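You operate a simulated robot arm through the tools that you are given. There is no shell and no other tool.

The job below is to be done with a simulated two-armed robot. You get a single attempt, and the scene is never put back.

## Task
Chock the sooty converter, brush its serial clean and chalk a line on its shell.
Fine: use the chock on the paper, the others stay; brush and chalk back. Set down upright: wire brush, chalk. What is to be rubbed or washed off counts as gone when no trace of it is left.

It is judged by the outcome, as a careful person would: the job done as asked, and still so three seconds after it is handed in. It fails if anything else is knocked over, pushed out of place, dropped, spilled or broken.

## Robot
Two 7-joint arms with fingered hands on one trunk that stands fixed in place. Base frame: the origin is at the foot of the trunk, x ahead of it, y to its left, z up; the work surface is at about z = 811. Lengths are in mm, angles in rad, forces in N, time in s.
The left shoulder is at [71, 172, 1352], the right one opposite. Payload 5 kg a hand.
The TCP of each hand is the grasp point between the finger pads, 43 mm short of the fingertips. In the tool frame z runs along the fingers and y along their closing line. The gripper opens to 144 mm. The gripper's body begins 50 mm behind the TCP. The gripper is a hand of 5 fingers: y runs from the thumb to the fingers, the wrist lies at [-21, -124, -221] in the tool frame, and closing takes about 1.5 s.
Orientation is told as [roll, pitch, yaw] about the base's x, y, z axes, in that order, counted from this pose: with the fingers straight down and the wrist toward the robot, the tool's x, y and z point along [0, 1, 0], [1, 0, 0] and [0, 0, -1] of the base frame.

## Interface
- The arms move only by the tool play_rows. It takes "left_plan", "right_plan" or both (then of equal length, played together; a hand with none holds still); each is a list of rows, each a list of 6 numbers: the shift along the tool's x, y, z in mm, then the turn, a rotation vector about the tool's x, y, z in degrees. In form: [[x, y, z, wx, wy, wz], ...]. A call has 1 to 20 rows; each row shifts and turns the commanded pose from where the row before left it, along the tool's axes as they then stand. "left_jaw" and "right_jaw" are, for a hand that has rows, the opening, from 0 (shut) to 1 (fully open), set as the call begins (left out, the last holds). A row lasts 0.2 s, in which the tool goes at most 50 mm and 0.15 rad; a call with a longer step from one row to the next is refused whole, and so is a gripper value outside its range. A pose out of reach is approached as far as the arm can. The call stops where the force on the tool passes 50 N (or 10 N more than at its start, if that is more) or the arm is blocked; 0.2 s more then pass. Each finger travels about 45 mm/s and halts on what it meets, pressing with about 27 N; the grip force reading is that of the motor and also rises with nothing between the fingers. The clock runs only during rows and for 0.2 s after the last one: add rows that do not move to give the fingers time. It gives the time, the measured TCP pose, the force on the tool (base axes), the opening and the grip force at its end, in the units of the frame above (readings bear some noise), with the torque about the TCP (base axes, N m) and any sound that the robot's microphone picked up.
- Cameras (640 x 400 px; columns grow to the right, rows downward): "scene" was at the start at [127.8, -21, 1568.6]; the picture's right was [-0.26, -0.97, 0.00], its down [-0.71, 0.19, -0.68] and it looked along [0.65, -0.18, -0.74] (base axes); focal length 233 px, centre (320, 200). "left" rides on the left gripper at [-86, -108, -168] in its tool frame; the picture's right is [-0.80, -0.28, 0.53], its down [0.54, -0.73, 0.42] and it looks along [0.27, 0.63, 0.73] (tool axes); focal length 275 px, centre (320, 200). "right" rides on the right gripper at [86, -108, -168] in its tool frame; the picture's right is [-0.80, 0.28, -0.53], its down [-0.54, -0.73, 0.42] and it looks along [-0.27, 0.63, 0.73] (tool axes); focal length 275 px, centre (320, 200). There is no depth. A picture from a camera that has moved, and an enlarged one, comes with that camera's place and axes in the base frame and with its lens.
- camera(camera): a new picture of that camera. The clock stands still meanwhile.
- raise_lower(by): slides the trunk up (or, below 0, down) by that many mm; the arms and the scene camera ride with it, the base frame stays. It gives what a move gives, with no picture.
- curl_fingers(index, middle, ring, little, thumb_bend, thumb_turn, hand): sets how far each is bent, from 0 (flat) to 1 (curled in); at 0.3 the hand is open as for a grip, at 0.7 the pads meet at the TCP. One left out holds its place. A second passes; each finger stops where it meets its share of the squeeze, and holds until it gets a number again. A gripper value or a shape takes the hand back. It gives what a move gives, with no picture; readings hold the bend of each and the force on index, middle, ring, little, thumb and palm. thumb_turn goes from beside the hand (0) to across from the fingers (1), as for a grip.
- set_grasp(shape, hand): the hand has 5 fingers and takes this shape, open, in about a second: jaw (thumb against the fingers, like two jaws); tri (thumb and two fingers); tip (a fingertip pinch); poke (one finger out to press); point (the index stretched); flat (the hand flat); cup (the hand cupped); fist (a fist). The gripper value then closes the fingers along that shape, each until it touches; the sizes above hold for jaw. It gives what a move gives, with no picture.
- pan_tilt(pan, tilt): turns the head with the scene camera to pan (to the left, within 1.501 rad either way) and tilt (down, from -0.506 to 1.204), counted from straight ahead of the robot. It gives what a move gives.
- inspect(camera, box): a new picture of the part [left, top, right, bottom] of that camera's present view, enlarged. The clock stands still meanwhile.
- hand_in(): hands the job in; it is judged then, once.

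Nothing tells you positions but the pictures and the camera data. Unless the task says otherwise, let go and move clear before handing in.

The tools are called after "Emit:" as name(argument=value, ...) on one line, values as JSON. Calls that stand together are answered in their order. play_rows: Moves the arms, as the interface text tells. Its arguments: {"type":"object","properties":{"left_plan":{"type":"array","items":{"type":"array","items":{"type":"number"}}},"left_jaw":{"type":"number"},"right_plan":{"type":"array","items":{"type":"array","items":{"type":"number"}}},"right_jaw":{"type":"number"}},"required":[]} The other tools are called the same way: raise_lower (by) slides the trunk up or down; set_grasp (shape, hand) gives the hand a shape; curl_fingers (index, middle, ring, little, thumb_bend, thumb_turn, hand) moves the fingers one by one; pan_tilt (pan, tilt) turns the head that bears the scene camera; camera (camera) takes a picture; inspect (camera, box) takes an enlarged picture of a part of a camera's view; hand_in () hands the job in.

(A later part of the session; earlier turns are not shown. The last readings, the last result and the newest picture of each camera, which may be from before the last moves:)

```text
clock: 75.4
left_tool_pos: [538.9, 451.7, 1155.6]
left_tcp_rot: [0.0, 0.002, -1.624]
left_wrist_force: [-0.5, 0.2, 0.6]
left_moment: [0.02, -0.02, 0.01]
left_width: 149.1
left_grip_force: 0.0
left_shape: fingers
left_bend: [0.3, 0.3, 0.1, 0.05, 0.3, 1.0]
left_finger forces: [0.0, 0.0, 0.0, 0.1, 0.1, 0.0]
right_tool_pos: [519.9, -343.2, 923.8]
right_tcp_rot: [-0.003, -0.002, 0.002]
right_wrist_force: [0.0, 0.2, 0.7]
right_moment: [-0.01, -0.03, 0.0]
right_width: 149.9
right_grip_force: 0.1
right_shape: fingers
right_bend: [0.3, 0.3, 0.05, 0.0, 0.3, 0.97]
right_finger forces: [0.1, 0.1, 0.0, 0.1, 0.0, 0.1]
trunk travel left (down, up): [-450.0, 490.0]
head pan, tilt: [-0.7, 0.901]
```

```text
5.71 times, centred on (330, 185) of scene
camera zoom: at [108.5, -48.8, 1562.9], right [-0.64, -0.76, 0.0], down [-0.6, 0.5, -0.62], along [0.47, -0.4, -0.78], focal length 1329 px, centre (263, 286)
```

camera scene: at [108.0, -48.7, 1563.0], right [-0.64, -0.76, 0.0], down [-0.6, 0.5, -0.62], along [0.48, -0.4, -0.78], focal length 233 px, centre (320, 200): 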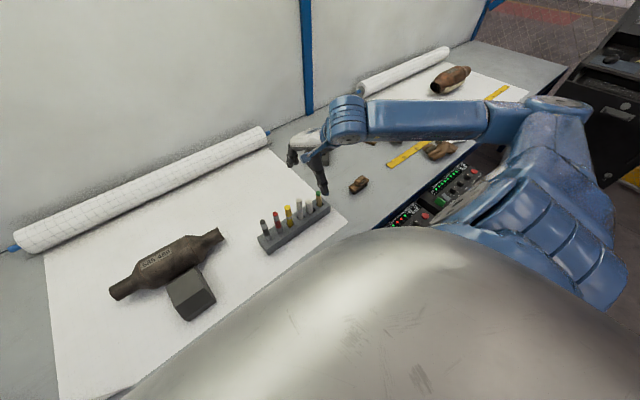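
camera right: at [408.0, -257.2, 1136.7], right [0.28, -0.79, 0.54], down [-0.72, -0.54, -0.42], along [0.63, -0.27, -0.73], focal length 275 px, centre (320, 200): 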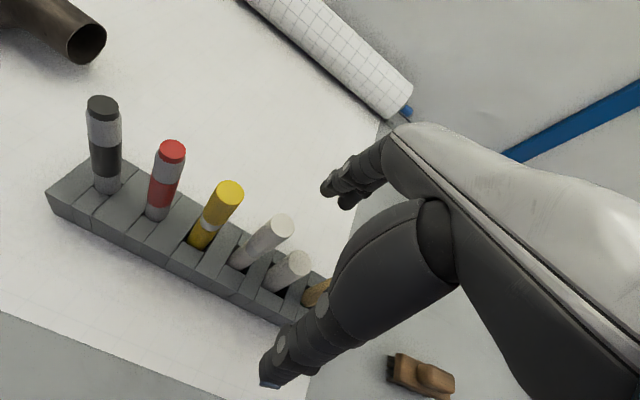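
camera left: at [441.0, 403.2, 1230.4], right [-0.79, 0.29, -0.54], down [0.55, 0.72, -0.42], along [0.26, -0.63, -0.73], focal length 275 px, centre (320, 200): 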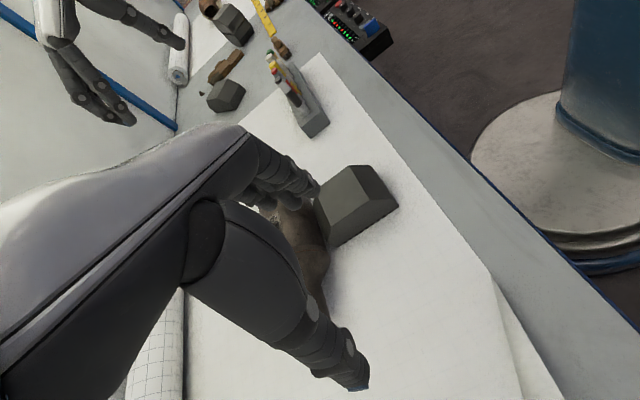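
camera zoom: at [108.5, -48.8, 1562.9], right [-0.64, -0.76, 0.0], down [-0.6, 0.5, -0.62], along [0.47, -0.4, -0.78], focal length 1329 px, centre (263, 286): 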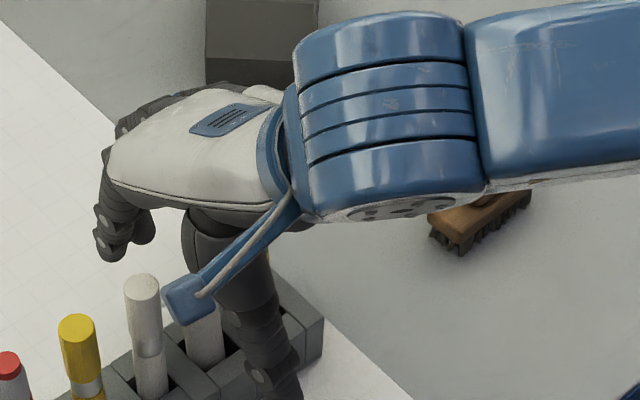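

Alignment is within ~2 mm and the palm stays clear of the white marker. Lowering the last 14 mm and closing.

Emit:
play_rows(right_plan=[[0, 0, 8, 0, 0, 0], [0, 0, 6, 0, 0, 0], [0, 0, 0, 0, 0, 0]])

Emit:
curl_fingers(hand="right", index=0.5, middle=0.5, thumb_bend=0.5)

Emit:
inspect(camera="right", box=[220, 180, 400, 340])

Emit:
inspect(camera="scene", box=[290, 150, 370, 220])

```text
clock: 76.2
left_tool_pos: [538.4, 451.8, 1155.0]
left_tcp_rot: [0.001, 0.0, -1.625]
left_wrist_force: [0.8, 0.5, -0.7]
left_moment: [0.0, 0.01, 0.02]
left_width: 149.2
left_grip_force: 0.0
left_shape: fingers
left_bend: [0.3, 0.3, 0.1, 0.05, 0.3, 1.0]
left_finger forces: [0.1, 0.1, 0.0, 0.1, 0.0, 0.0]
right_tool_pos: [520.4, -343.7, 909.7]
right_tcp_rot: [-0.001, 0.0, -0.001]
right_wrist_force: [-0.2, 0.3, 0.2]
right_moment: [0.01, -0.04, 0.01]
right_width: 149.3
right_grip_force: 0.2
right_shape: fingers
right_bend: [0.3, 0.3, 0.05, 0.0, 0.3, 0.97]
right_finger forces: [0.0, 0.0, 0.1, 0.1, 0.1, 0.0]
trunk travel left (down, up): [-450.0, 490.0]
head pan, tilt: [-0.7, 0.901]
```

```text
clock: 77.2
left_tool_pos: [540.0, 452.6, 1155.0]
left_tcp_rot: [0.0, 0.0, -1.627]
left_wrist_force: [0.4, -0.7, 0.3]
left_moment: [-0.02, 0.03, 0.0]
left_width: 149.1
left_grip_force: 0.0
left_shape: fingers
left_bend: [0.3, 0.3, 0.1, 0.05, 0.3, 1.0]
left_finger forces: [0.0, 0.1, 0.0, 0.0, 0.1, 0.0]
right_tool_pos: [520.1, -343.1, 910.9]
right_tcp_rot: [-0.002, -0.002, 0.0]
right_wrist_force: [0.5, -0.2, 0.6]
right_moment: [0.0, 0.0, 0.0]
right_width: 78.9
right_grip_force: 0.0
right_shape: fingers
right_bend: [0.5, 0.5, 0.05, 0.0, 0.5, 0.97]
right_finger forces: [0.1, 0.1, 0.1, 0.1, 0.1, 0.1]
trunk travel left (down, up): [-450.0, 490.0]
head pan, tilt: [-0.7, 0.901]
```

```text
2.50 times, centred on (310, 260) of right
camera zoom: at [411.4, -256.5, 1077.5], right [0.28, -0.79, 0.54], down [-0.72, -0.54, -0.42], along [0.63, -0.27, -0.73], focal length 688 px, centre (345, 50)
```

zoom: 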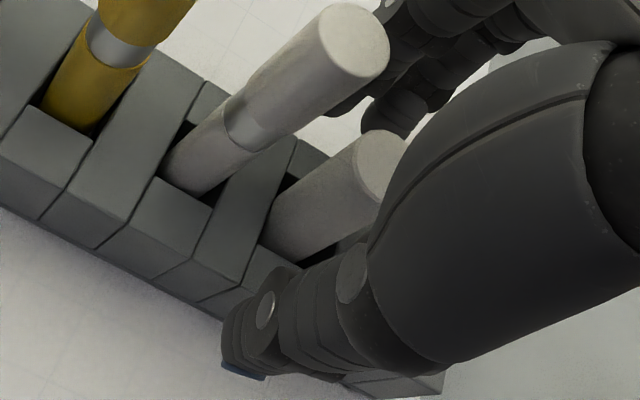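

```text
5.71 times, centred on (330, 185) of scene
camera zoom: at [108.6, -48.9, 1562.9], right [-0.64, -0.76, 0.0], down [-0.6, 0.5, -0.62], along [0.47, -0.4, -0.78], focal length 1329 px, centre (263, 286)
```

zoom: 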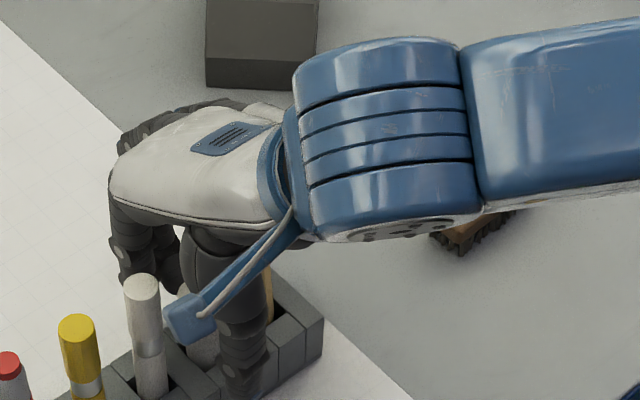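

Half closed and clear of neighbours. Closing fully onto the chalk.

Emit:
curl_fingers(hand="right", index=0.78, middle=0.78, thumb_bend=0.78)

Emit:
inspect(camera="right", box=[220, 180, 400, 340])

Emit:
inspect(camera="scene", box=[290, 150, 370, 220])

```text
clock: 78.2
left_tool_pos: [539.3, 451.4, 1155.4]
left_tcp_rot: [0.001, -0.001, -1.626]
left_wrist_force: [0.2, -0.8, 0.6]
left_moment: [0.02, -0.01, 0.0]
left_width: 149.2
left_grip_force: 0.1
left_shape: fingers
left_bend: [0.3, 0.3, 0.1, 0.05, 0.3, 1.0]
left_finger forces: [0.0, 0.0, 0.0, 0.0, 0.1, 0.0]
right_tool_pos: [520.3, -344.2, 909.7]
right_tcp_rot: [-0.002, -0.002, -0.002]
right_wrist_force: [0.9, -4.9, -0.1]
right_moment: [-0.22, -0.05, 0.07]
right_width: 16.3
right_grip_force: 21.1
right_shape: fingers
right_bend: [0.71, 0.71, 0.05, 0.0, 0.7, 0.95]
right_finger forces: [9.6, 14.6, 0.0, 0.1, 18.2, 0.1]
trunk travel left (down, up): [-450.0, 490.0]
head pan, tilt: [-0.7, 0.901]
```

```text
2.50 times, centred on (310, 260) of right
camera zoom: at [411.5, -257.2, 1077.3], right [0.28, -0.8, 0.54], down [-0.73, -0.54, -0.42], along [0.63, -0.27, -0.73], focal length 688 px, centre (345, 50)
```

zoom: 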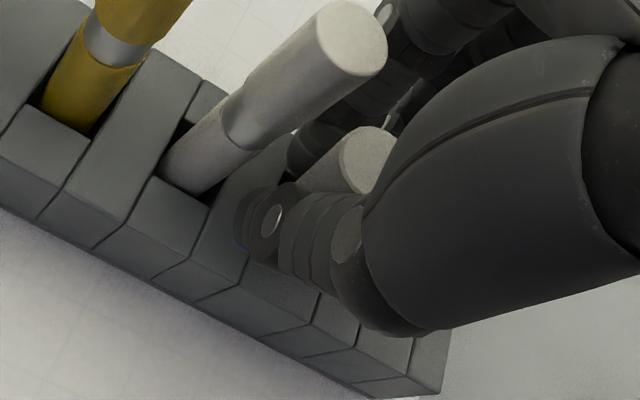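

```text
5.71 times, centred on (330, 185) of scene
camera zoom: at [108.7, -49.6, 1562.9], right [-0.64, -0.76, 0.0], down [-0.6, 0.51, -0.62], along [0.47, -0.4, -0.78], focal length 1329 px, centre (263, 286)
```

zoom: 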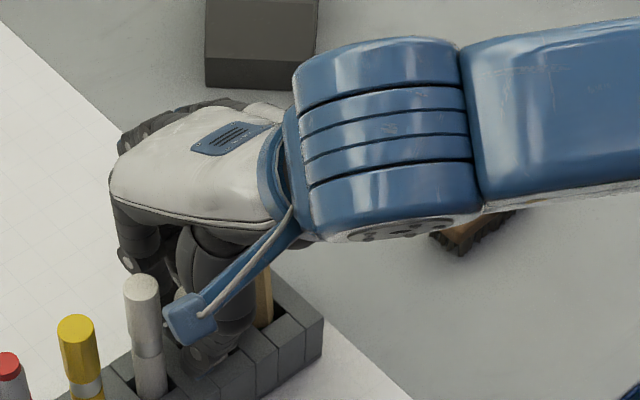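

Gripped, with a little side load from the slot wall. Lifting slowly 15 mm and checking.

Emit:
play_rows(right_plan=[[0, 0, -5, 0, 0, 0], [0, 0, -5, 0, 0, 0], [0, 0, -5, 0, 0, 0], [0, 0, 0, 0, 0, 0]])

Emit:
inspect(camera="right", box=[220, 180, 400, 340])

Emit:
inspect(camera="scene", box=[300, 170, 350, 220])

```text
clock: 79.2
left_tool_pos: [538.2, 452.7, 1155.6]
left_tcp_rot: [0.001, -0.001, -1.624]
left_wrist_force: [-0.7, -0.6, 0.4]
left_moment: [0.0, -0.01, 0.0]
left_width: 149.0
left_grip_force: 0.0
left_shape: fingers
left_bend: [0.3, 0.3, 0.1, 0.05, 0.3, 1.0]
left_finger forces: [0.0, 0.1, 0.0, 0.1, 0.1, 0.1]
right_tool_pos: [520.8, -342.7, 924.0]
right_tcp_rot: [-0.003, 0.0, 0.002]
right_wrist_force: [0.2, 0.5, 0.0]
right_moment: [-0.02, -0.09, 0.01]
right_width: 15.0
right_grip_force: 19.8
right_shape: fingers
right_bend: [0.71, 0.72, 0.05, 0.0, 0.71, 0.94]
right_finger forces: [10.5, 10.7, 0.0, 0.0, 18.4, 0.0]
trunk travel left (down, up): [-450.0, 490.0]
head pan, tilt: [-0.7, 0.901]
```

```text
2.50 times, centred on (310, 260) of right
camera zoom: at [412.0, -256.5, 1092.2], right [0.28, -0.8, 0.54], down [-0.72, -0.54, -0.42], along [0.63, -0.27, -0.73], focal length 688 px, centre (345, 50)
```

zoom: 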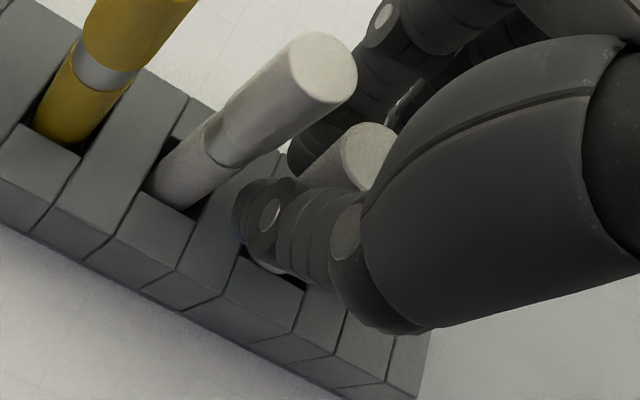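

```text
8.00 times, centred on (325, 195) of scene
camera zoom: at [108.7, -48.9, 1562.9], right [-0.64, -0.76, 0.0], down [-0.6, 0.5, -0.62], along [0.47, -0.4, -0.78], focal length 1861 px, centre (280, 240)
```

zoom: 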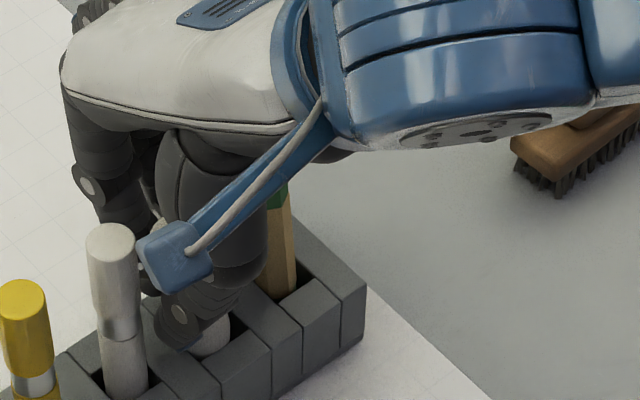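

The chalk comes up with the hand. Lifting it straight out, well above the markers.

Emit:
play_rows(right_plan=[[0, 0, -20, 0, 0, 0], [0, 0, -30, 0, 0, 0], [0, 0, -35, 0, 0, 0], [0, 0, -35, 0, 0, 0], [0, 0, -40, 0, 0, 0], [0, 0, 0, 0, 0, 0]])

Emit:
camera(camera="right")

Emit:
inspect(camera="scene", box=[270, 90, 370, 230])

```text
clock: 80.6
left_tool_pos: [539.1, 452.1, 1155.0]
left_tcp_rot: [-0.001, -0.001, -1.625]
left_wrist_force: [0.7, -1.2, -0.1]
left_moment: [0.0, 0.01, -0.02]
left_width: 149.1
left_grip_force: 0.1
left_shape: fingers
left_bend: [0.3, 0.3, 0.1, 0.05, 0.3, 1.0]
left_finger forces: [0.1, 0.0, 0.0, 0.0, 0.0, 0.1]
right_tool_pos: [521.1, -343.7, 1083.8]
right_tcp_rot: [-0.002, 0.002, 0.002]
right_wrist_force: [0.6, 0.2, -1.3]
right_moment: [0.07, 0.02, -0.02]
right_width: 13.5
right_grip_force: 20.1
right_shape: fingers
right_bend: [0.71, 0.72, 0.05, 0.0, 0.72, 0.94]
right_finger forces: [9.9, 11.1, 0.1, 0.1, 19.0, 0.1]
trunk travel left (down, up): [-450.0, 490.0]
head pan, tilt: [-0.7, 0.901]
```

```text
taken
camera right: at [412.5, -256.6, 1252.2], right [0.29, -0.8, 0.53], down [-0.73, -0.54, -0.42], along [0.63, -0.27, -0.73], focal length 275 px, centre (320, 200)
```

right: 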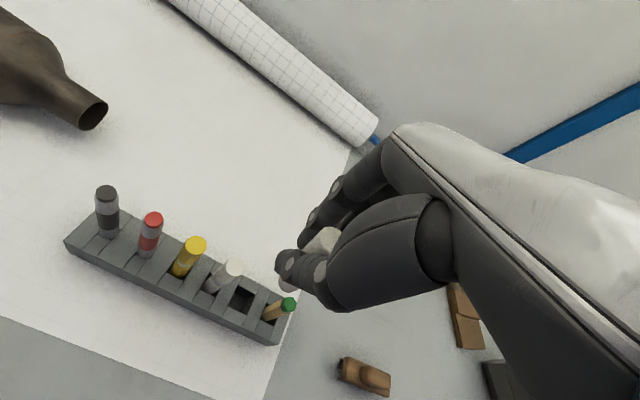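

```text
2.86 times, centred on (320, 160) of scene
camera zoom: at [108.9, -49.3, 1562.8], right [-0.64, -0.76, 0.0], down [-0.6, 0.51, -0.62], along [0.47, -0.4, -0.78], focal length 665 px, centre (320, 314)
```

zoom: 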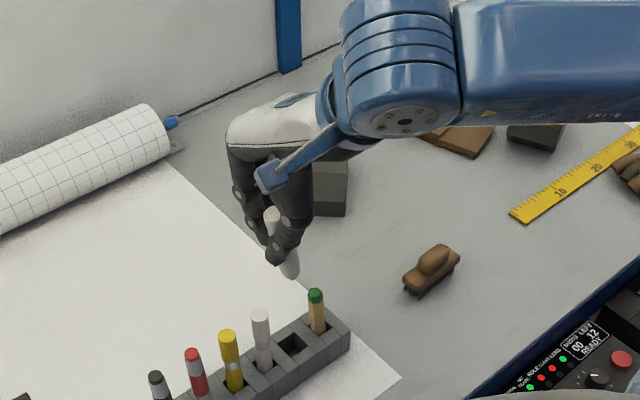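

Chalk is out and held. Zooming in on how it sits in the fingers and at its slot.

Emit:
inspect(camera="scene", box=[345, 130, 395, 200])

Emit:
inspect(camera="scene", box=[345, 145, 385, 195])

Emit:
inspect(camera="right", box=[200, 180, 380, 340])

```text
5.71 times, centred on (370, 165) of scene
camera zoom: at [108.9, -49.3, 1562.8], right [-0.64, -0.76, 0.0], down [-0.6, 0.51, -0.62], along [0.47, -0.4, -0.78], focal length 1329 px, centre (34, 400)
```

zoom: 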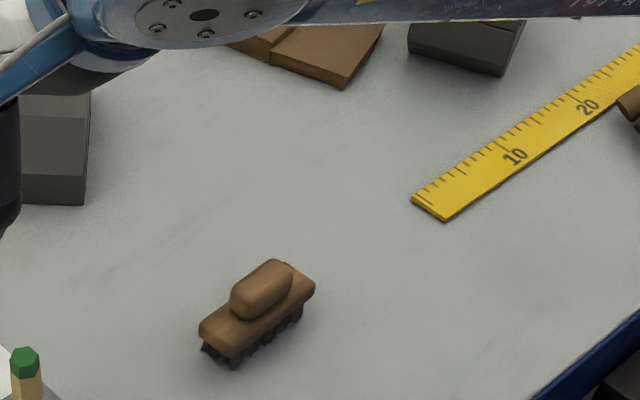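

```text
8.00 times, centred on (365, 170) of scene
camera zoom: at [108.9, -49.3, 1562.8], right [-0.64, -0.76, 0.0], down [-0.6, 0.51, -0.62], along [0.47, -0.4, -0.78], focal length 1861 px, centre (-40, 440)
```

zoom: 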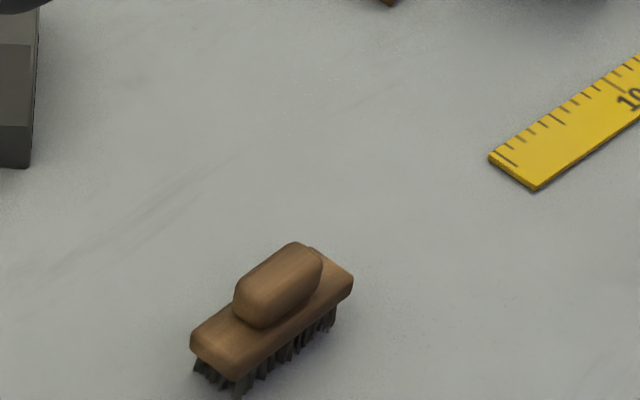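

```text
2.50 times, centred on (290, 260) of right
camera zoom: at [412.5, -256.6, 1252.2], right [0.29, -0.8, 0.53], down [-0.73, -0.54, -0.42], along [0.63, -0.27, -0.73], focal length 688 px, centre (395, 50)
```

zoom: 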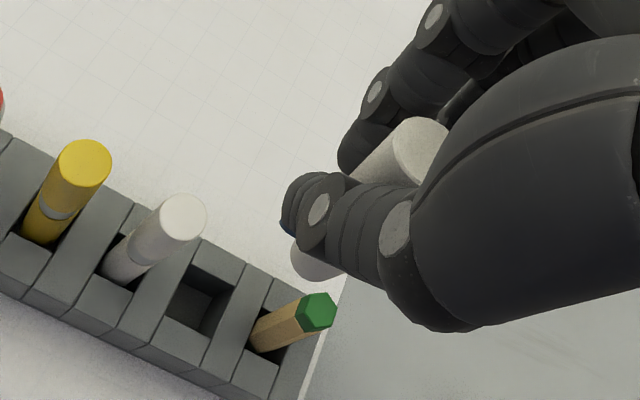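

Emit:
inspect(camera="scene", box=[280, 150, 330, 195])

Emit:
inspect(camera="scene", box=[270, 180, 340, 235])

```text
8.89 times, centred on (305, 172) of scene
camera zoom: at [108.9, -49.3, 1562.8], right [-0.64, -0.76, 0.0], down [-0.6, 0.51, -0.62], along [0.47, -0.4, -0.78], focal length 2068 px, centre (453, 444)
```

zoom: 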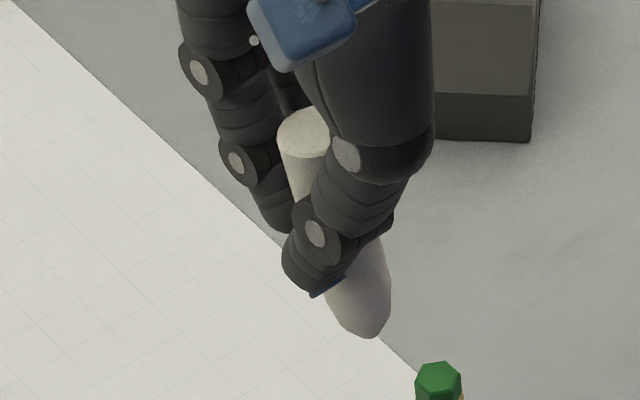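

```text
7.27 times, centred on (305, 208) of scene
camera zoom: at [108.9, -49.3, 1562.8], right [-0.64, -0.76, 0.0], down [-0.6, 0.51, -0.62], along [0.47, -0.4, -0.78], focal length 1692 px, centre (429, 146)
```

zoom: 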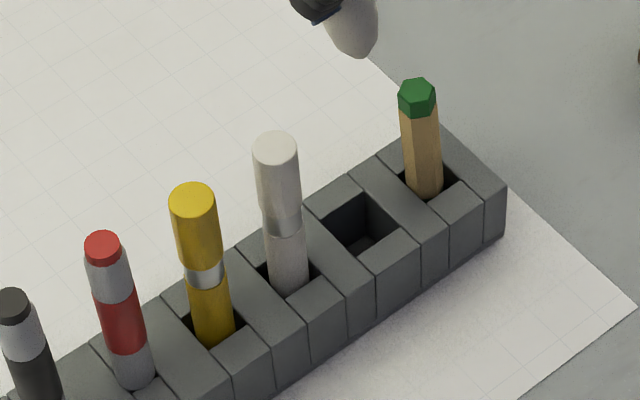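

The chalk hangs tilted ~10° (tip toward −y) about the pinch axis; its lower end is slightly tapered. I'll roll the hand 10° about x so the chalk is vertical, which helps both drawing and putting it back.

Emit:
play_rows(right_plan=[[0, 0, 0, 0, 5, 0], [0, 0, 0, 0, 5, 0], [0, 0, 0, 0, 0, 0]])

Emit:
inspect(camera="scene", box=[280, 150, 330, 195])

Emit:
inspect(camera="right", box=[200, 180, 380, 340])

```text
clock: 81.4
left_tool_pos: [539.1, 453.5, 1155.6]
left_tcp_rot: [-0.001, 0.001, -1.624]
left_wrist_force: [-0.6, 0.6, 0.0]
left_moment: [0.02, 0.01, 0.03]
left_width: 149.1
left_grip_force: 0.2
left_shape: fingers
left_bend: [0.3, 0.3, 0.1, 0.05, 0.3, 1.0]
left_finger forces: [0.0, 0.0, 0.1, 0.1, 0.0, 0.1]
right_tool_pos: [520.4, -344.7, 1084.9]
right_tcp_rot: [0.171, 0.0, 0.001]
right_wrist_force: [0.0, 0.2, -0.7]
right_moment: [0.01, -0.02, 0.01]
right_width: 13.6
right_grip_force: 19.7
right_shape: fingers
right_bend: [0.71, 0.72, 0.05, 0.0, 0.72, 0.94]
right_finger forces: [9.7, 11.3, 0.0, 0.0, 19.1, 0.1]
trunk travel left (down, up): [-450.0, 490.0]
head pan, tilt: [-0.7, 0.901]
```

```text
8.89 times, centred on (305, 172) of scene
camera zoom: at [109.2, -48.8, 1562.8], right [-0.64, -0.76, 0.0], down [-0.6, 0.5, -0.62], along [0.47, -0.4, -0.78], focal length 2068 px, centre (453, 444)
```

zoom: 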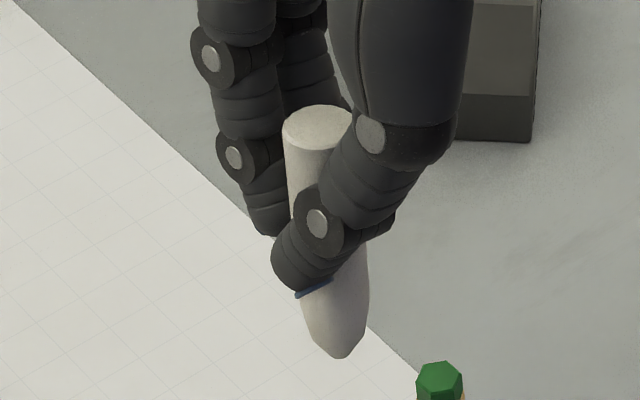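

```text
2.50 times, centred on (290, 260) of right
camera zoom: at [411.2, -286.7, 1264.6], right [0.28, -0.88, 0.39], down [-0.73, -0.46, -0.51], along [0.63, -0.14, -0.77], focal length 688 px, centre (395, 50)
```

zoom: 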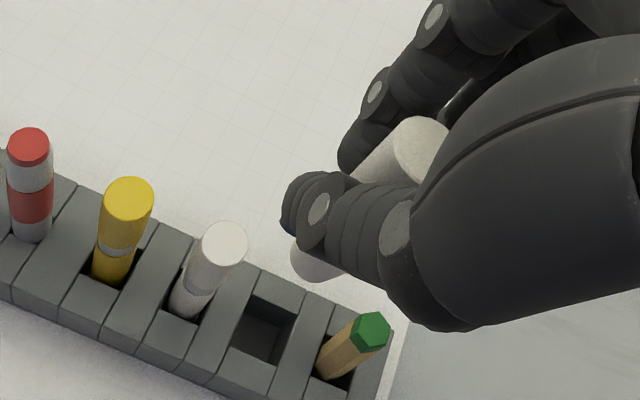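

Chalk is now vertical within ~1–2°. Its tip is ~103 mm below the TCP. I'll carry it over to the far (chock-opposing) side of the shell top, to the right end of the body, staying well above everything.

Emit:
play_rows(right_plan=[[3.5, 0, -19.7, 0, 0, 0], [39.5, 15.83, 6.98, 0, 0, 0], [39.5, 15.83, 6.98, 0, 0, 0], [39.5, 15.83, 6.98, 0, 0, 0], [39.5, 15.83, 6.98, 0, 0, 0], [39.5, 15.83, 6.98, 0, 0, 0], [39.5, 15.83, 6.98, 0, 0, 0], [39.5, 15.83, 6.98, 0, 0, 0], [39.5, 15.83, 6.98, 0, 0, 0], [39.5, 15.83, 6.98, 0, 0, 0], [39.5, 15.83, 6.98, 0, 0, 0], [0, 0, 0, 0, 0, 0]])

Emit:
pan_tilt(pan=0.1, tilt=0.95)

Emit:
inspect(camera="scene", box=[250, 100, 380, 240])

Emit:
camera(camera="right")

```text
clock: 84.0
left_tool_pos: [539.0, 450.8, 1156.4]
left_tcp_rot: [-0.001, 0.002, -1.627]
left_wrist_force: [0.0, -0.3, 0.3]
left_moment: [0.02, -0.01, -0.02]
left_width: 148.8
left_grip_force: 0.0
left_shape: fingers
left_bend: [0.3, 0.3, 0.1, 0.05, 0.3, 1.0]
left_finger forces: [0.1, 0.0, 0.0, 0.1, 0.1, 0.1]
right_tool_pos: [678.6, 57.1, 1103.8]
right_tcp_rot: [0.173, -0.003, 0.0]
right_wrist_force: [-0.3, 0.3, -0.1]
right_moment: [0.08, 0.0, 0.0]
right_width: 13.3
right_grip_force: 20.2
right_shape: fingers
right_bend: [0.71, 0.72, 0.05, 0.0, 0.72, 0.94]
right_finger forces: [9.6, 11.8, 0.0, 0.1, 19.2, 0.0]
trunk travel left (down, up): [-450.0, 490.0]
head pan, tilt: [-0.7, 0.901]
```

```text
clock: 85.1
left_tool_pos: [538.8, 452.5, 1153.9]
left_tcp_rot: [0.001, 0.0, -1.625]
left_wrist_force: [0.2, 0.3, 0.3]
left_moment: [0.0, 0.02, -0.01]
left_width: 148.8
left_grip_force: 0.0
left_shape: fingers
left_bend: [0.3, 0.3, 0.1, 0.05, 0.3, 1.0]
left_finger forces: [0.1, 0.0, 0.0, 0.1, 0.1, 0.0]
right_tool_pos: [678.5, 57.5, 1102.8]
right_tcp_rot: [0.172, -0.002, 0.0]
right_wrist_force: [0.3, -0.9, -0.4]
right_moment: [0.01, 0.01, 0.0]
right_width: 13.3
right_grip_force: 20.4
right_shape: fingers
right_bend: [0.71, 0.72, 0.05, 0.0, 0.72, 0.94]
right_finger forces: [9.6, 11.8, 0.1, 0.0, 19.2, 0.0]
trunk travel left (down, up): [-450.0, 490.0]
head pan, tilt: [0.099, 0.949]
```

```text
2.86 times, centred on (315, 170) of scene
camera zoom: at [123.3, 6.8, 1559.3], right [0.1, -1.0, 0.0], down [-0.81, -0.08, -0.58], along [0.58, 0.06, -0.81], focal length 665 px, centre (334, 286)
```

zoom: 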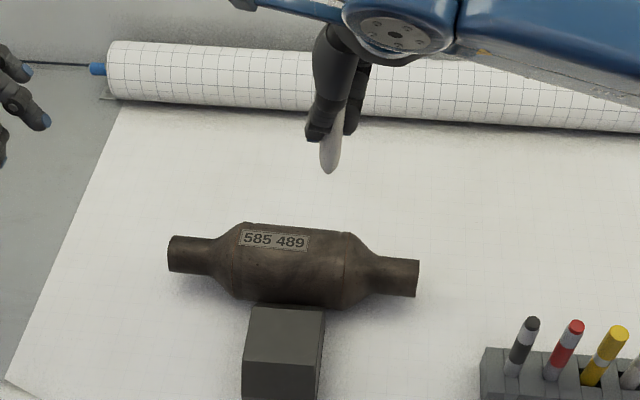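

```text
taken
camera right: at [569.5, 114.4, 1283.2], right [0.28, -0.88, 0.39], down [-0.72, -0.46, -0.51], along [0.63, -0.14, -0.77], focal length 275 px, centre (320, 200)
```

right: 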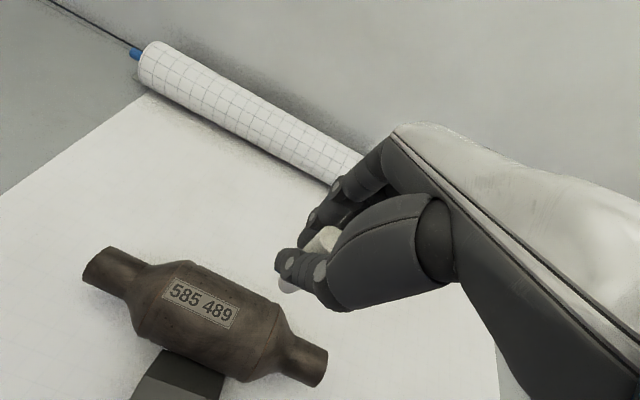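

Emit:
inspect(camera="right", box=[250, 210, 370, 310])

Emit:
inspect(camera="scene", box=[295, 105, 335, 165])

```text
4.00 times, centred on (310, 260) of right
camera zoom: at [569.5, 114.4, 1283.2], right [0.28, -0.88, 0.39], down [-0.72, -0.46, -0.51], along [0.63, -0.14, -0.77], focal length 1101 px, centre (360, -40)
```

zoom: 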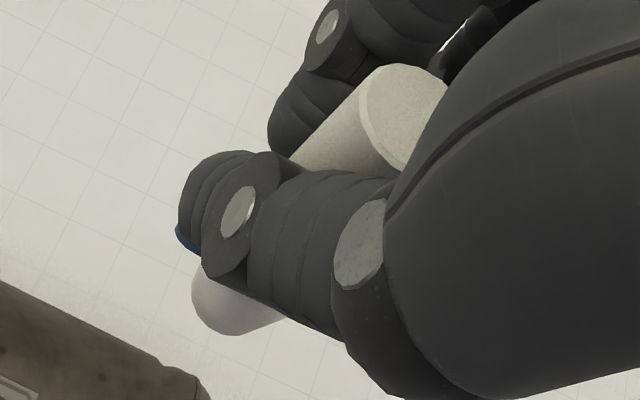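

```text
6.67 times, centred on (315, 135) of scene
camera zoom: at [123.3, 6.8, 1559.3], right [0.1, -1.0, 0.0], down [-0.81, -0.08, -0.58], along [0.58, 0.06, -0.81], focal length 1551 px, centre (353, 633)
```

zoom: 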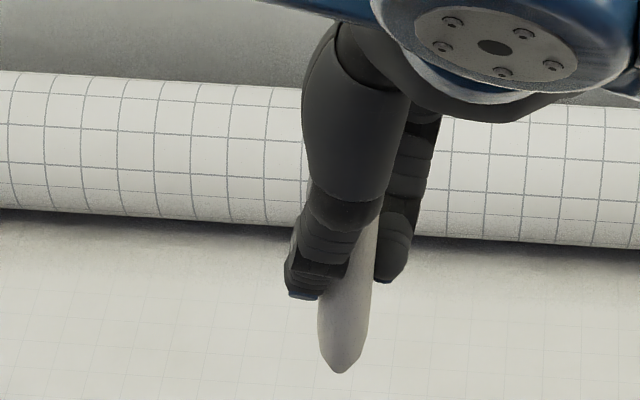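

Triangulating the tip: offset (−9.8, +9.3, −89) from the TCP, i.e. tip now near (669, 67, 1014). I'll lower it to ~15 mm above the shell's far upper flank, right end of the body.

Emit:
play_rows(right_plan=[[-6.8, 1.67, 31, 0, 0, 0], [-6.8, 1.67, 31, 0, 0, 0], [-6.8, 1.67, 31, 0, 0, 0], [0, 0, 0, 0, 0, 0]])

Emit:
inspect(camera="scene", box=[280, 140, 350, 210])

Emit:
inspect(camera="right", box=[150, 180, 350, 380])

```text
clock: 86.1
left_tool_pos: [538.5, 451.7, 1155.4]
left_tcp_rot: [0.001, -0.001, -1.625]
left_wrist_force: [1.0, 0.5, 0.0]
left_moment: [-0.01, 0.01, 0.02]
left_width: 148.9
left_grip_force: 0.0
left_shape: fingers
left_bend: [0.3, 0.3, 0.1, 0.05, 0.3, 1.0]
left_finger forces: [0.0, 0.1, 0.0, 0.0, 0.0, 0.0]
right_tool_pos: [683.7, 54.4, 1008.3]
right_tcp_rot: [0.173, 0.0, -0.001]
right_wrist_force: [1.2, -0.4, -1.1]
right_moment: [-0.04, -0.01, 0.02]
right_width: 13.4
right_grip_force: 20.5
right_shape: fingers
right_bend: [0.71, 0.72, 0.05, 0.0, 0.72, 0.94]
right_finger forces: [9.5, 12.1, 0.0, 0.0, 19.2, 0.2]
trunk travel left (down, up): [-450.0, 490.0]
head pan, tilt: [0.099, 0.949]
```

```text
5.71 times, centred on (315, 175) of scene
camera zoom: at [123.2, 7.2, 1559.3], right [0.1, -1.0, 0.0], down [-0.81, -0.08, -0.58], along [0.58, 0.06, -0.81], focal length 1329 px, centre (349, 343)
```

zoom: 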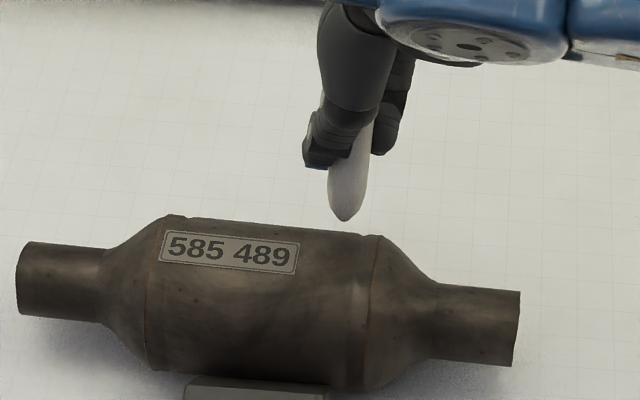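

```text
2.00 times, centred on (250, 280) of right
camera zoom: at [575.5, 111.7, 1188.4], right [0.28, -0.88, 0.39], down [-0.72, -0.46, -0.51], along [0.63, -0.14, -0.77], focal length 551 px, centre (460, 40)
```

zoom: 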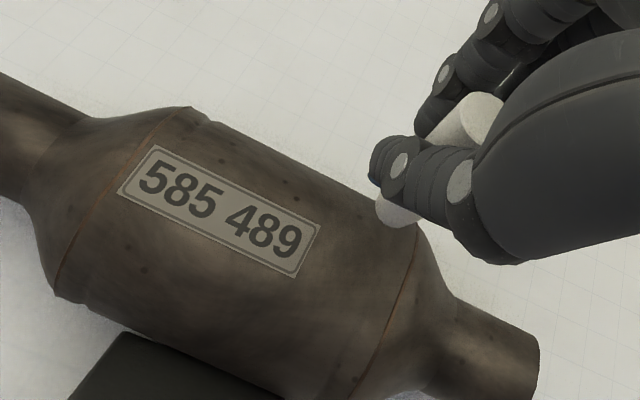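

Tip is at (674.5, 64, 919) by triangulation – 28 mm beyond the axis, clear of the label. Lowering 12 mm, then in 1 mm steps until touch.

Emit:
play_rows(right_plan=[[-1.04, 0, 5.9, 0, 0, 0], [-0.87, 0, 4.9, 0, 0, 0], [-0.17, 0, 1, 0, 0, 0], [0, 0, 0, 0, 0, 0]])

Emit:
play_rows(right_plan=[[-0.17, 0, 1, 0, 0, 0], [-0.17, 0, 1, 0, 0, 0], [0, 0, 0, 0, 0, 0]])

Emit:
inspect(camera="scene", box=[290, 160, 340, 200])

```text
clock: 87.1
left_tool_pos: [538.7, 452.3, 1155.1]
left_tcp_rot: [-0.001, 0.0, -1.624]
left_wrist_force: [0.4, -0.7, -0.6]
left_moment: [-0.04, -0.02, 0.04]
left_width: 149.2
left_grip_force: 0.1
left_shape: fingers
left_bend: [0.3, 0.3, 0.1, 0.05, 0.3, 1.0]
left_finger forces: [0.0, 0.1, 0.1, 0.1, 0.1, 0.1]
right_tool_pos: [685.0, 52.8, 996.2]
right_tcp_rot: [0.174, -0.002, 0.0]
right_wrist_force: [-0.2, 0.4, -0.6]
right_moment: [0.01, 0.02, -0.02]
right_width: 13.2
right_grip_force: 20.7
right_shape: fingers
right_bend: [0.71, 0.72, 0.05, 0.0, 0.72, 0.94]
right_finger forces: [9.6, 12.0, 0.0, 0.0, 19.2, 0.1]
trunk travel left (down, up): [-450.0, 490.0]
head pan, tilt: [0.099, 0.949]
```

```text
clock: 87.9
left_tool_pos: [539.5, 453.1, 1154.9]
left_tcp_rot: [0.0, -0.002, -1.625]
left_wrist_force: [-0.2, 0.5, -0.1]
left_moment: [0.01, -0.01, 0.0]
left_width: 149.4
left_grip_force: 0.0
left_shape: fingers
left_bend: [0.3, 0.3, 0.1, 0.05, 0.3, 1.0]
left_finger forces: [0.0, 0.0, 0.0, 0.0, 0.1, 0.0]
right_tool_pos: [682.7, 54.0, 996.9]
right_tcp_rot: [0.173, -0.001, 0.0]
right_wrist_force: [-0.2, -1.0, -0.4]
right_moment: [0.0, 0.02, -0.01]
right_width: 13.3
right_grip_force: 21.1
right_shape: fingers
right_bend: [0.71, 0.72, 0.05, 0.0, 0.72, 0.94]
right_finger forces: [9.6, 12.0, 0.0, 0.0, 19.3, 0.0]
trunk travel left (down, up): [-450.0, 490.0]
head pan, tilt: [0.099, 0.949]
```

```text
10.00 times, centred on (315, 180) of scene
camera zoom: at [123.4, 7.1, 1559.3], right [0.1, -1.0, 0.0], down [-0.81, -0.08, -0.58], along [0.58, 0.06, -0.81], focal length 2326 px, centre (370, 400)
```

zoom: 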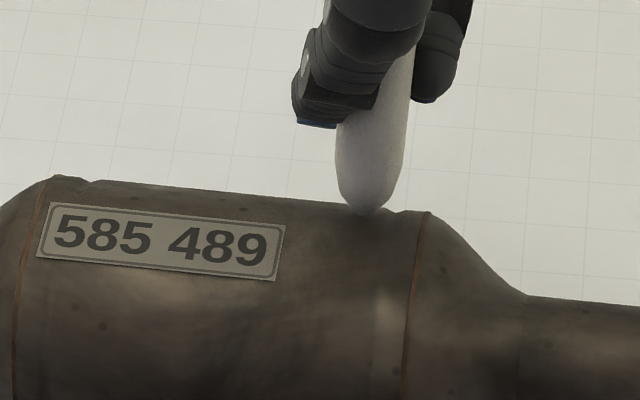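

Not touching yet. I'll shift 3 mm toward the crest and continue down in 1 mm steps.

Emit:
play_rows(right_plan=[[0, -3, 0, 0, 0, 0], [-0.17, 0, 1, 0, 0, 0], [-0.17, 0, 1, 0, 0, 0], [0, 0, 0, 0, 0, 0]])

Emit:
play_rows(right_plan=[[-0.17, 0, 1, 0, 0, 0], [0, 0, 0, 0, 0, 0]])

```text
clock: 88.9
left_tool_pos: [538.3, 452.3, 1155.9]
left_tcp_rot: [-0.001, 0.001, -1.626]
left_wrist_force: [0.5, -0.4, 0.5]
left_moment: [0.0, 0.04, 0.05]
left_width: 149.2
left_grip_force: 0.0
left_shape: fingers
left_bend: [0.3, 0.3, 0.1, 0.05, 0.3, 1.0]
left_finger forces: [0.0, 0.0, 0.0, 0.1, 0.0, 0.1]
right_tool_pos: [680.4, 54.0, 994.1]
right_tcp_rot: [0.171, -0.001, 0.001]
right_wrist_force: [1.1, -0.9, 2.2]
right_moment: [-0.02, -0.05, -0.04]
right_width: 13.3
right_grip_force: 20.8
right_shape: fingers
right_bend: [0.71, 0.72, 0.05, 0.0, 0.72, 0.93]
right_finger forces: [9.8, 12.4, 0.0, 0.0, 19.4, 0.0]
trunk travel left (down, up): [-450.0, 490.0]
head pan, tilt: [0.099, 0.949]
```

```text
clock: 89.5
left_tool_pos: [538.7, 452.7, 1155.3]
left_tcp_rot: [-0.001, 0.0, -1.625]
left_wrist_force: [-0.3, 0.0, 0.1]
left_moment: [0.0, 0.0, -0.02]
left_width: 148.8
left_grip_force: 0.2
left_shape: fingers
left_bend: [0.3, 0.3, 0.1, 0.05, 0.3, 1.0]
left_finger forces: [0.0, 0.1, 0.0, 0.1, 0.0, 0.0]
right_tool_pos: [679.2, 53.2, 991.7]
right_tcp_rot: [0.172, -0.003, 0.0]
right_wrist_force: [2.8, -0.1, 8.3]
right_moment: [0.02, -0.06, -0.02]
right_width: 13.0
right_grip_force: 21.3
right_shape: fingers
right_bend: [0.71, 0.72, 0.05, 0.0, 0.72, 0.93]
right_finger forces: [10.7, 12.7, 0.0, 0.0, 19.9, 0.0]
trunk travel left (down, up): [-450.0, 490.0]
head pan, tilt: [0.099, 0.949]
```

Touching with ~8 N; easing 0.5 mm and starting the stroke toward +y along the axis.

Emit:
play_rows(right_plan=[[0.09, 0, -0.5, 0, 0, 0], [7.88, 0.24, 1.389, 0, 0, 0], [7.88, 0.24, 1.389, 0, 0, 0], [7.88, 0.24, 1.389, 0, 0, 0]])

Emit:
inspect(camera="scene", box=[290, 160, 340, 200])

```text
clock: 90.5
left_tool_pos: [538.5, 453.7, 1155.6]
left_tcp_rot: [0.0, 0.0, -1.625]
left_wrist_force: [0.2, 0.2, -0.4]
left_moment: [0.0, 0.02, 0.0]
left_width: 148.9
left_grip_force: 0.1
left_shape: fingers
left_bend: [0.3, 0.3, 0.1, 0.05, 0.3, 1.0]
left_finger forces: [0.0, 0.1, 0.0, 0.0, 0.0, 0.0]
right_tool_pos: [679.4, 78.6, 991.6]
right_tcp_rot: [0.17, -0.001, -0.001]
right_wrist_force: [3.7, -1.4, 6.5]
right_moment: [-0.1, -0.18, 0.01]
right_width: 13.6
right_grip_force: 22.9
right_shape: fingers
right_bend: [0.71, 0.72, 0.05, 0.0, 0.72, 0.93]
right_finger forces: [10.7, 15.2, 0.1, 0.0, 19.6, 0.1]
trunk travel left (down, up): [-450.0, 490.0]
head pan, tilt: [0.099, 0.949]
```

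```text
10.00 times, centred on (315, 180) of scene
camera zoom: at [123.3, 7.2, 1559.3], right [0.1, -1.0, 0.0], down [-0.81, -0.08, -0.58], along [0.58, 0.06, -0.81], focal length 2326 px, centre (370, 400)
```

zoom: 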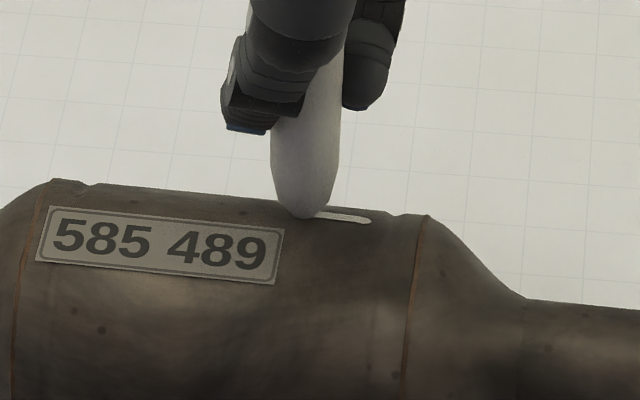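

The chalk is leaving a clear white line, parallel to the axis and clear of the label. Continuing the stroke leftward with slightly less pressure.

Emit:
play_rows(right_plan=[[7.95, 0.24, 0.99, 0, 0, 0], [7.88, 0.24, 1.389, 0, 0, 0], [7.88, 0.24, 1.389, 0, 0, 0], [7.88, 0.24, 1.389, 0, 0, 0], [7.88, 0.24, 1.389, 0, 0, 0]])

Emit:
inspect(camera="scene", box=[285, 160, 335, 200])

```text
clock: 91.7
left_tool_pos: [538.5, 453.2, 1155.6]
left_tcp_rot: [0.0, 0.001, -1.624]
left_wrist_force: [-0.9, 0.6, 0.0]
left_moment: [0.0, 0.0, -0.05]
left_width: 149.1
left_grip_force: 0.0
left_shape: fingers
left_bend: [0.3, 0.3, 0.1, 0.05, 0.3, 1.0]
left_finger forces: [0.0, 0.1, 0.1, 0.0, 0.0, 0.0]
right_tool_pos: [681.5, 117.5, 990.9]
right_tcp_rot: [0.17, -0.002, 0.002]
right_wrist_force: [0.6, 0.6, 1.2]
right_moment: [-0.02, -0.05, -0.02]
right_width: 13.2
right_grip_force: 20.9
right_shape: fingers
right_bend: [0.71, 0.72, 0.05, 0.0, 0.72, 0.93]
right_finger forces: [10.1, 12.9, 0.1, 0.1, 19.3, 0.0]
trunk travel left (down, up): [-450.0, 490.0]
head pan, tilt: [0.099, 0.949]
```

```text
10.00 times, centred on (310, 180) of scene
camera zoom: at [123.4, 7.6, 1559.2], right [0.1, -1.0, 0.0], down [-0.81, -0.08, -0.58], along [0.58, 0.06, -0.81], focal length 2326 px, centre (420, 400)
```

zoom: 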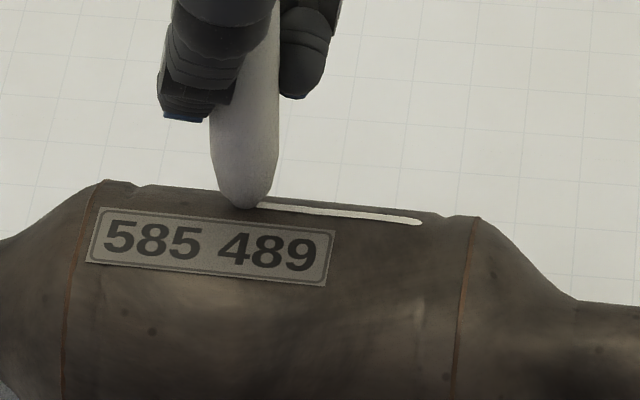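

The line is ~58 mm so far and tidy; pressure has dropped, so I'll lower 0.4 mm and carry on ~35 mm more.

Emit:
play_rows(right_plan=[[7.81, 0.2, 1.783, 0, 0, 0], [7.88, 0.15, 1.389, 0, 0, 0], [7.88, 0.2, 1.389, 0, 0, 0], [7.88, 0.2, 1.389, 0, 0, 0], [5.9, 0.15, 1.04, 0, 0, 0]])

Emit:
inspect(camera="scene", box=[285, 160, 335, 200])

```text
clock: 92.9
left_tool_pos: [538.5, 453.8, 1155.5]
left_tcp_rot: [0.0, 0.0, -1.625]
left_wrist_force: [0.1, -0.7, 0.2]
left_moment: [0.0, 0.0, -0.03]
left_width: 148.8
left_grip_force: 0.1
left_shape: fingers
left_bend: [0.3, 0.3, 0.1, 0.05, 0.3, 1.0]
left_finger forces: [0.0, 0.1, 0.1, 0.1, 0.0, 0.1]
right_tool_pos: [682.3, 155.3, 991.6]
right_tcp_rot: [0.17, 0.001, 0.0]
right_wrist_force: [0.5, 0.6, 0.5]
right_moment: [-0.02, -0.01, -0.02]
right_width: 13.2
right_grip_force: 20.6
right_shape: fingers
right_bend: [0.71, 0.72, 0.05, 0.0, 0.72, 0.93]
right_finger forces: [9.8, 12.6, 0.0, 0.0, 19.2, 0.0]
trunk travel left (down, up): [-450.0, 490.0]
head pan, tilt: [0.099, 0.949]
```

```text
10.00 times, centred on (310, 180) of scene
camera zoom: at [123.4, 7.4, 1559.2], right [0.1, -1.0, 0.0], down [-0.81, -0.08, -0.58], along [0.58, 0.06, -0.81], focal length 2326 px, centre (420, 400)
```

zoom: 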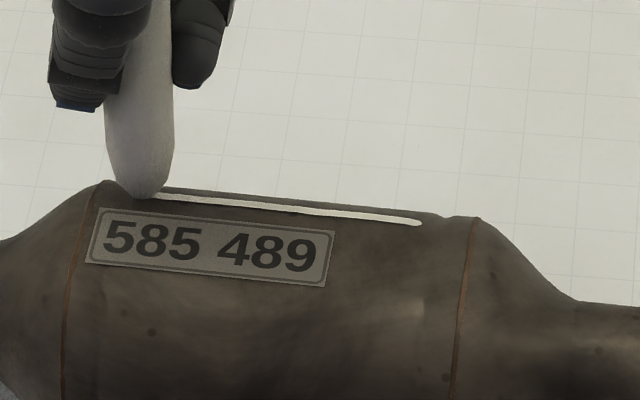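

A continuous ~95 mm chalk line now runs along the shell beside the serial. Lifting off and heading back toward the rack.

Emit:
play_rows(right_plan=[[3.47, 0, -19.7, 0, 0, 0], [6.94, 0, -39.4, 0, 0, 0], [8.68, 0, -49.0, 0, 0, 0], [0, 0, 0, 0, 0, 0]])

Emit:
inspect(camera="scene", box=[250, 165, 360, 245])

Emit:
inspect(camera="scene", box=[285, 165, 335, 200])

```text
clock: 93.9
left_tool_pos: [538.2, 453.2, 1155.0]
left_tcp_rot: [-0.002, 0.0, -1.626]
left_wrist_force: [0.4, 0.2, -1.0]
left_moment: [-0.02, 0.06, 0.01]
left_width: 148.9
left_grip_force: 0.1
left_shape: fingers
left_bend: [0.3, 0.3, 0.1, 0.05, 0.3, 1.0]
left_finger forces: [0.1, 0.0, 0.0, 0.1, 0.0, 0.0]
right_tool_pos: [684.3, 157.1, 1101.4]
right_tcp_rot: [0.172, 0.001, 0.003]
right_wrist_force: [0.5, 0.0, -1.2]
right_moment: [-0.07, -0.01, 0.0]
right_width: 12.9
right_grip_force: 21.2
right_shape: fingers
right_bend: [0.71, 0.72, 0.05, 0.0, 0.72, 0.93]
right_finger forces: [9.6, 12.6, 0.0, 0.0, 19.3, 0.0]
trunk travel left (down, up): [-450.0, 490.0]
head pan, tilt: [0.099, 0.949]
```

```text
5.00 times, centred on (305, 205) of scene
camera zoom: at [124.1, 7.1, 1559.2], right [0.1, -1.0, 0.0], down [-0.81, -0.08, -0.58], along [0.58, 0.06, -0.81], focal length 1163 px, centre (395, 175)
```

zoom: 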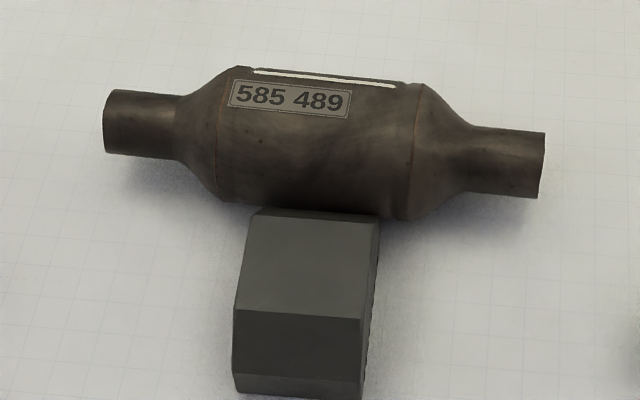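

```text
11.43 times, centred on (310, 182) of scene
camera zoom: at [124.1, 7.1, 1559.2], right [0.1, -1.0, 0.0], down [-0.81, -0.08, -0.58], along [0.58, 0.06, -0.81], focal length 2659 px, centre (434, 400)
```

zoom: 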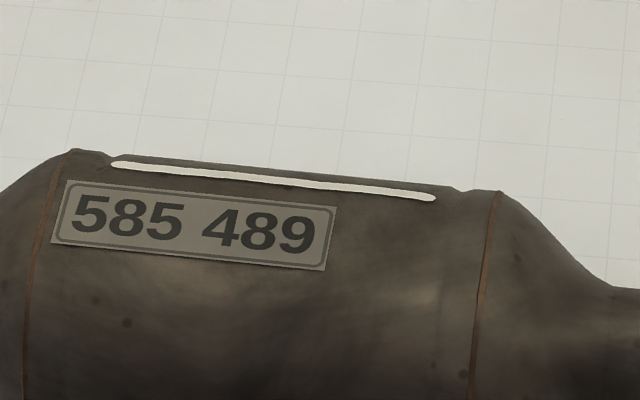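

Line and serial look good, and the chock bears snugly. Carrying the chalk back above its slot.

Emit:
play_rows(right_plan=[[-41.2, -12.83, -7.26, 0, 0, 0], [-41.2, -12.83, -7.26, 0, 0, 0], [-41.2, -12.83, -7.26, 0, 0, 0], [-41.2, -12.83, -7.26, 0, 0, 0], [-41.2, -12.83, -7.26, 0, 0, 0], [-41.2, -12.83, -7.26, 0, 0, 0], [-41.2, -12.83, -7.26, 0, 0, 0], [-41.2, -12.83, -7.26, 0, 0, 0], [-41.2, -12.83, -7.26, 0, 0, 0], [-41.2, -12.83, -7.26, 0, 0, 0], [-41.2, -12.83, -7.26, 0, 0, 0], [-41.2, -12.83, -7.26, 0, 0, 0], [0, 0, 0, 0, 0, 0]])

Emit:
pan_tilt(pan=-0.6, tilt=0.95)

Emit:
camera(camera="scene")

Emit:
inspect(camera="right", box=[180, 180, 380, 360])

```text
clock: 96.7
left_tool_pos: [540.3, 451.6, 1154.4]
left_tcp_rot: [-0.002, 0.001, -1.625]
left_wrist_force: [0.1, 0.4, 0.4]
left_moment: [-0.02, 0.06, 0.0]
left_width: 149.3
left_grip_force: 0.0
left_shape: fingers
left_bend: [0.3, 0.3, 0.1, 0.05, 0.3, 1.0]
left_finger forces: [0.0, 0.1, 0.0, 0.0, 0.0, 0.1]
right_tool_pos: [527.6, -347.3, 1101.4]
right_tcp_rot: [0.173, 0.001, 0.002]
right_wrist_force: [0.4, 0.2, -0.8]
right_moment: [-0.02, 0.0, 0.01]
right_width: 12.9
right_grip_force: 20.8
right_shape: fingers
right_bend: [0.71, 0.72, 0.05, 0.0, 0.72, 0.93]
right_finger forces: [9.4, 13.6, 0.1, 0.1, 19.6, 0.0]
trunk travel left (down, up): [-450.0, 490.0]
head pan, tilt: [0.099, 0.949]
```

```text
clock: 97.8
left_tool_pos: [538.9, 452.7, 1156.0]
left_tcp_rot: [-0.001, -0.001, -1.626]
left_wrist_force: [-0.1, 1.0, 0.8]
left_moment: [-0.01, 0.0, 0.0]
left_width: 149.1
left_grip_force: 0.0
left_shape: fingers
left_bend: [0.3, 0.3, 0.1, 0.05, 0.3, 1.0]
left_finger forces: [0.1, 0.0, 0.0, 0.0, 0.0, 0.0]
right_tool_pos: [528.2, -348.7, 1102.7]
right_tcp_rot: [0.173, -0.001, 0.001]
right_wrist_force: [0.8, -0.9, -0.2]
right_moment: [0.03, -0.05, -0.01]
right_width: 13.1
right_grip_force: 20.5
right_shape: fingers
right_bend: [0.71, 0.72, 0.05, 0.0, 0.72, 0.93]
right_finger forces: [9.4, 13.6, 0.1, 0.0, 19.6, 0.0]
trunk travel left (down, up): [-450.0, 490.0]
head pan, tilt: [-0.6, 0.949]
```

```text
taken
camera scene: at [111.0, -41.3, 1559.3], right [-0.56, -0.83, 0.0], down [-0.67, 0.46, -0.58], along [0.48, -0.33, -0.81], focal length 233 px, centre (320, 200)
```

scene: 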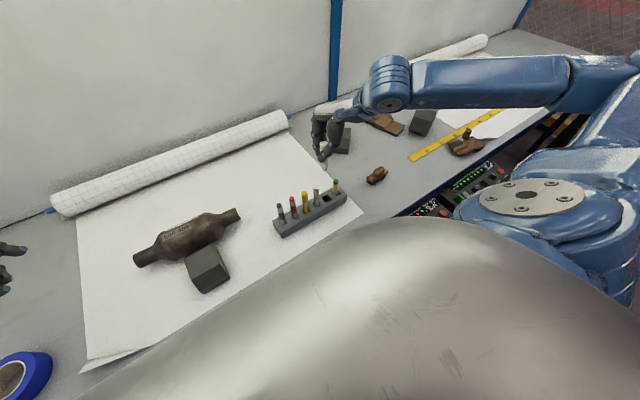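

```text
2.22 times, centred on (280, 270) of right
camera zoom: at [418.9, -290.6, 1282.1], right [0.28, -0.88, 0.39], down [-0.72, -0.46, -0.51], along [0.63, -0.14, -0.77], focal length 612 px, centre (409, 44)
```

zoom: 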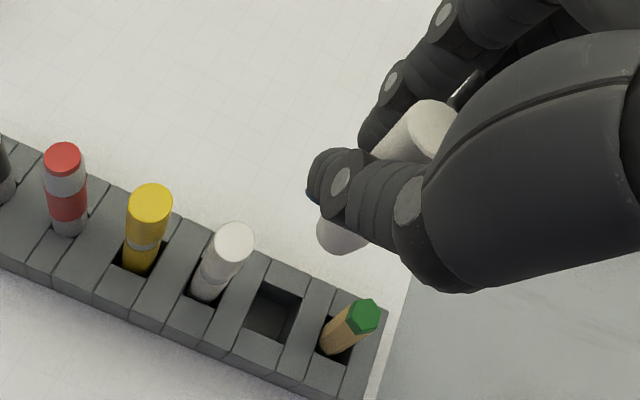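

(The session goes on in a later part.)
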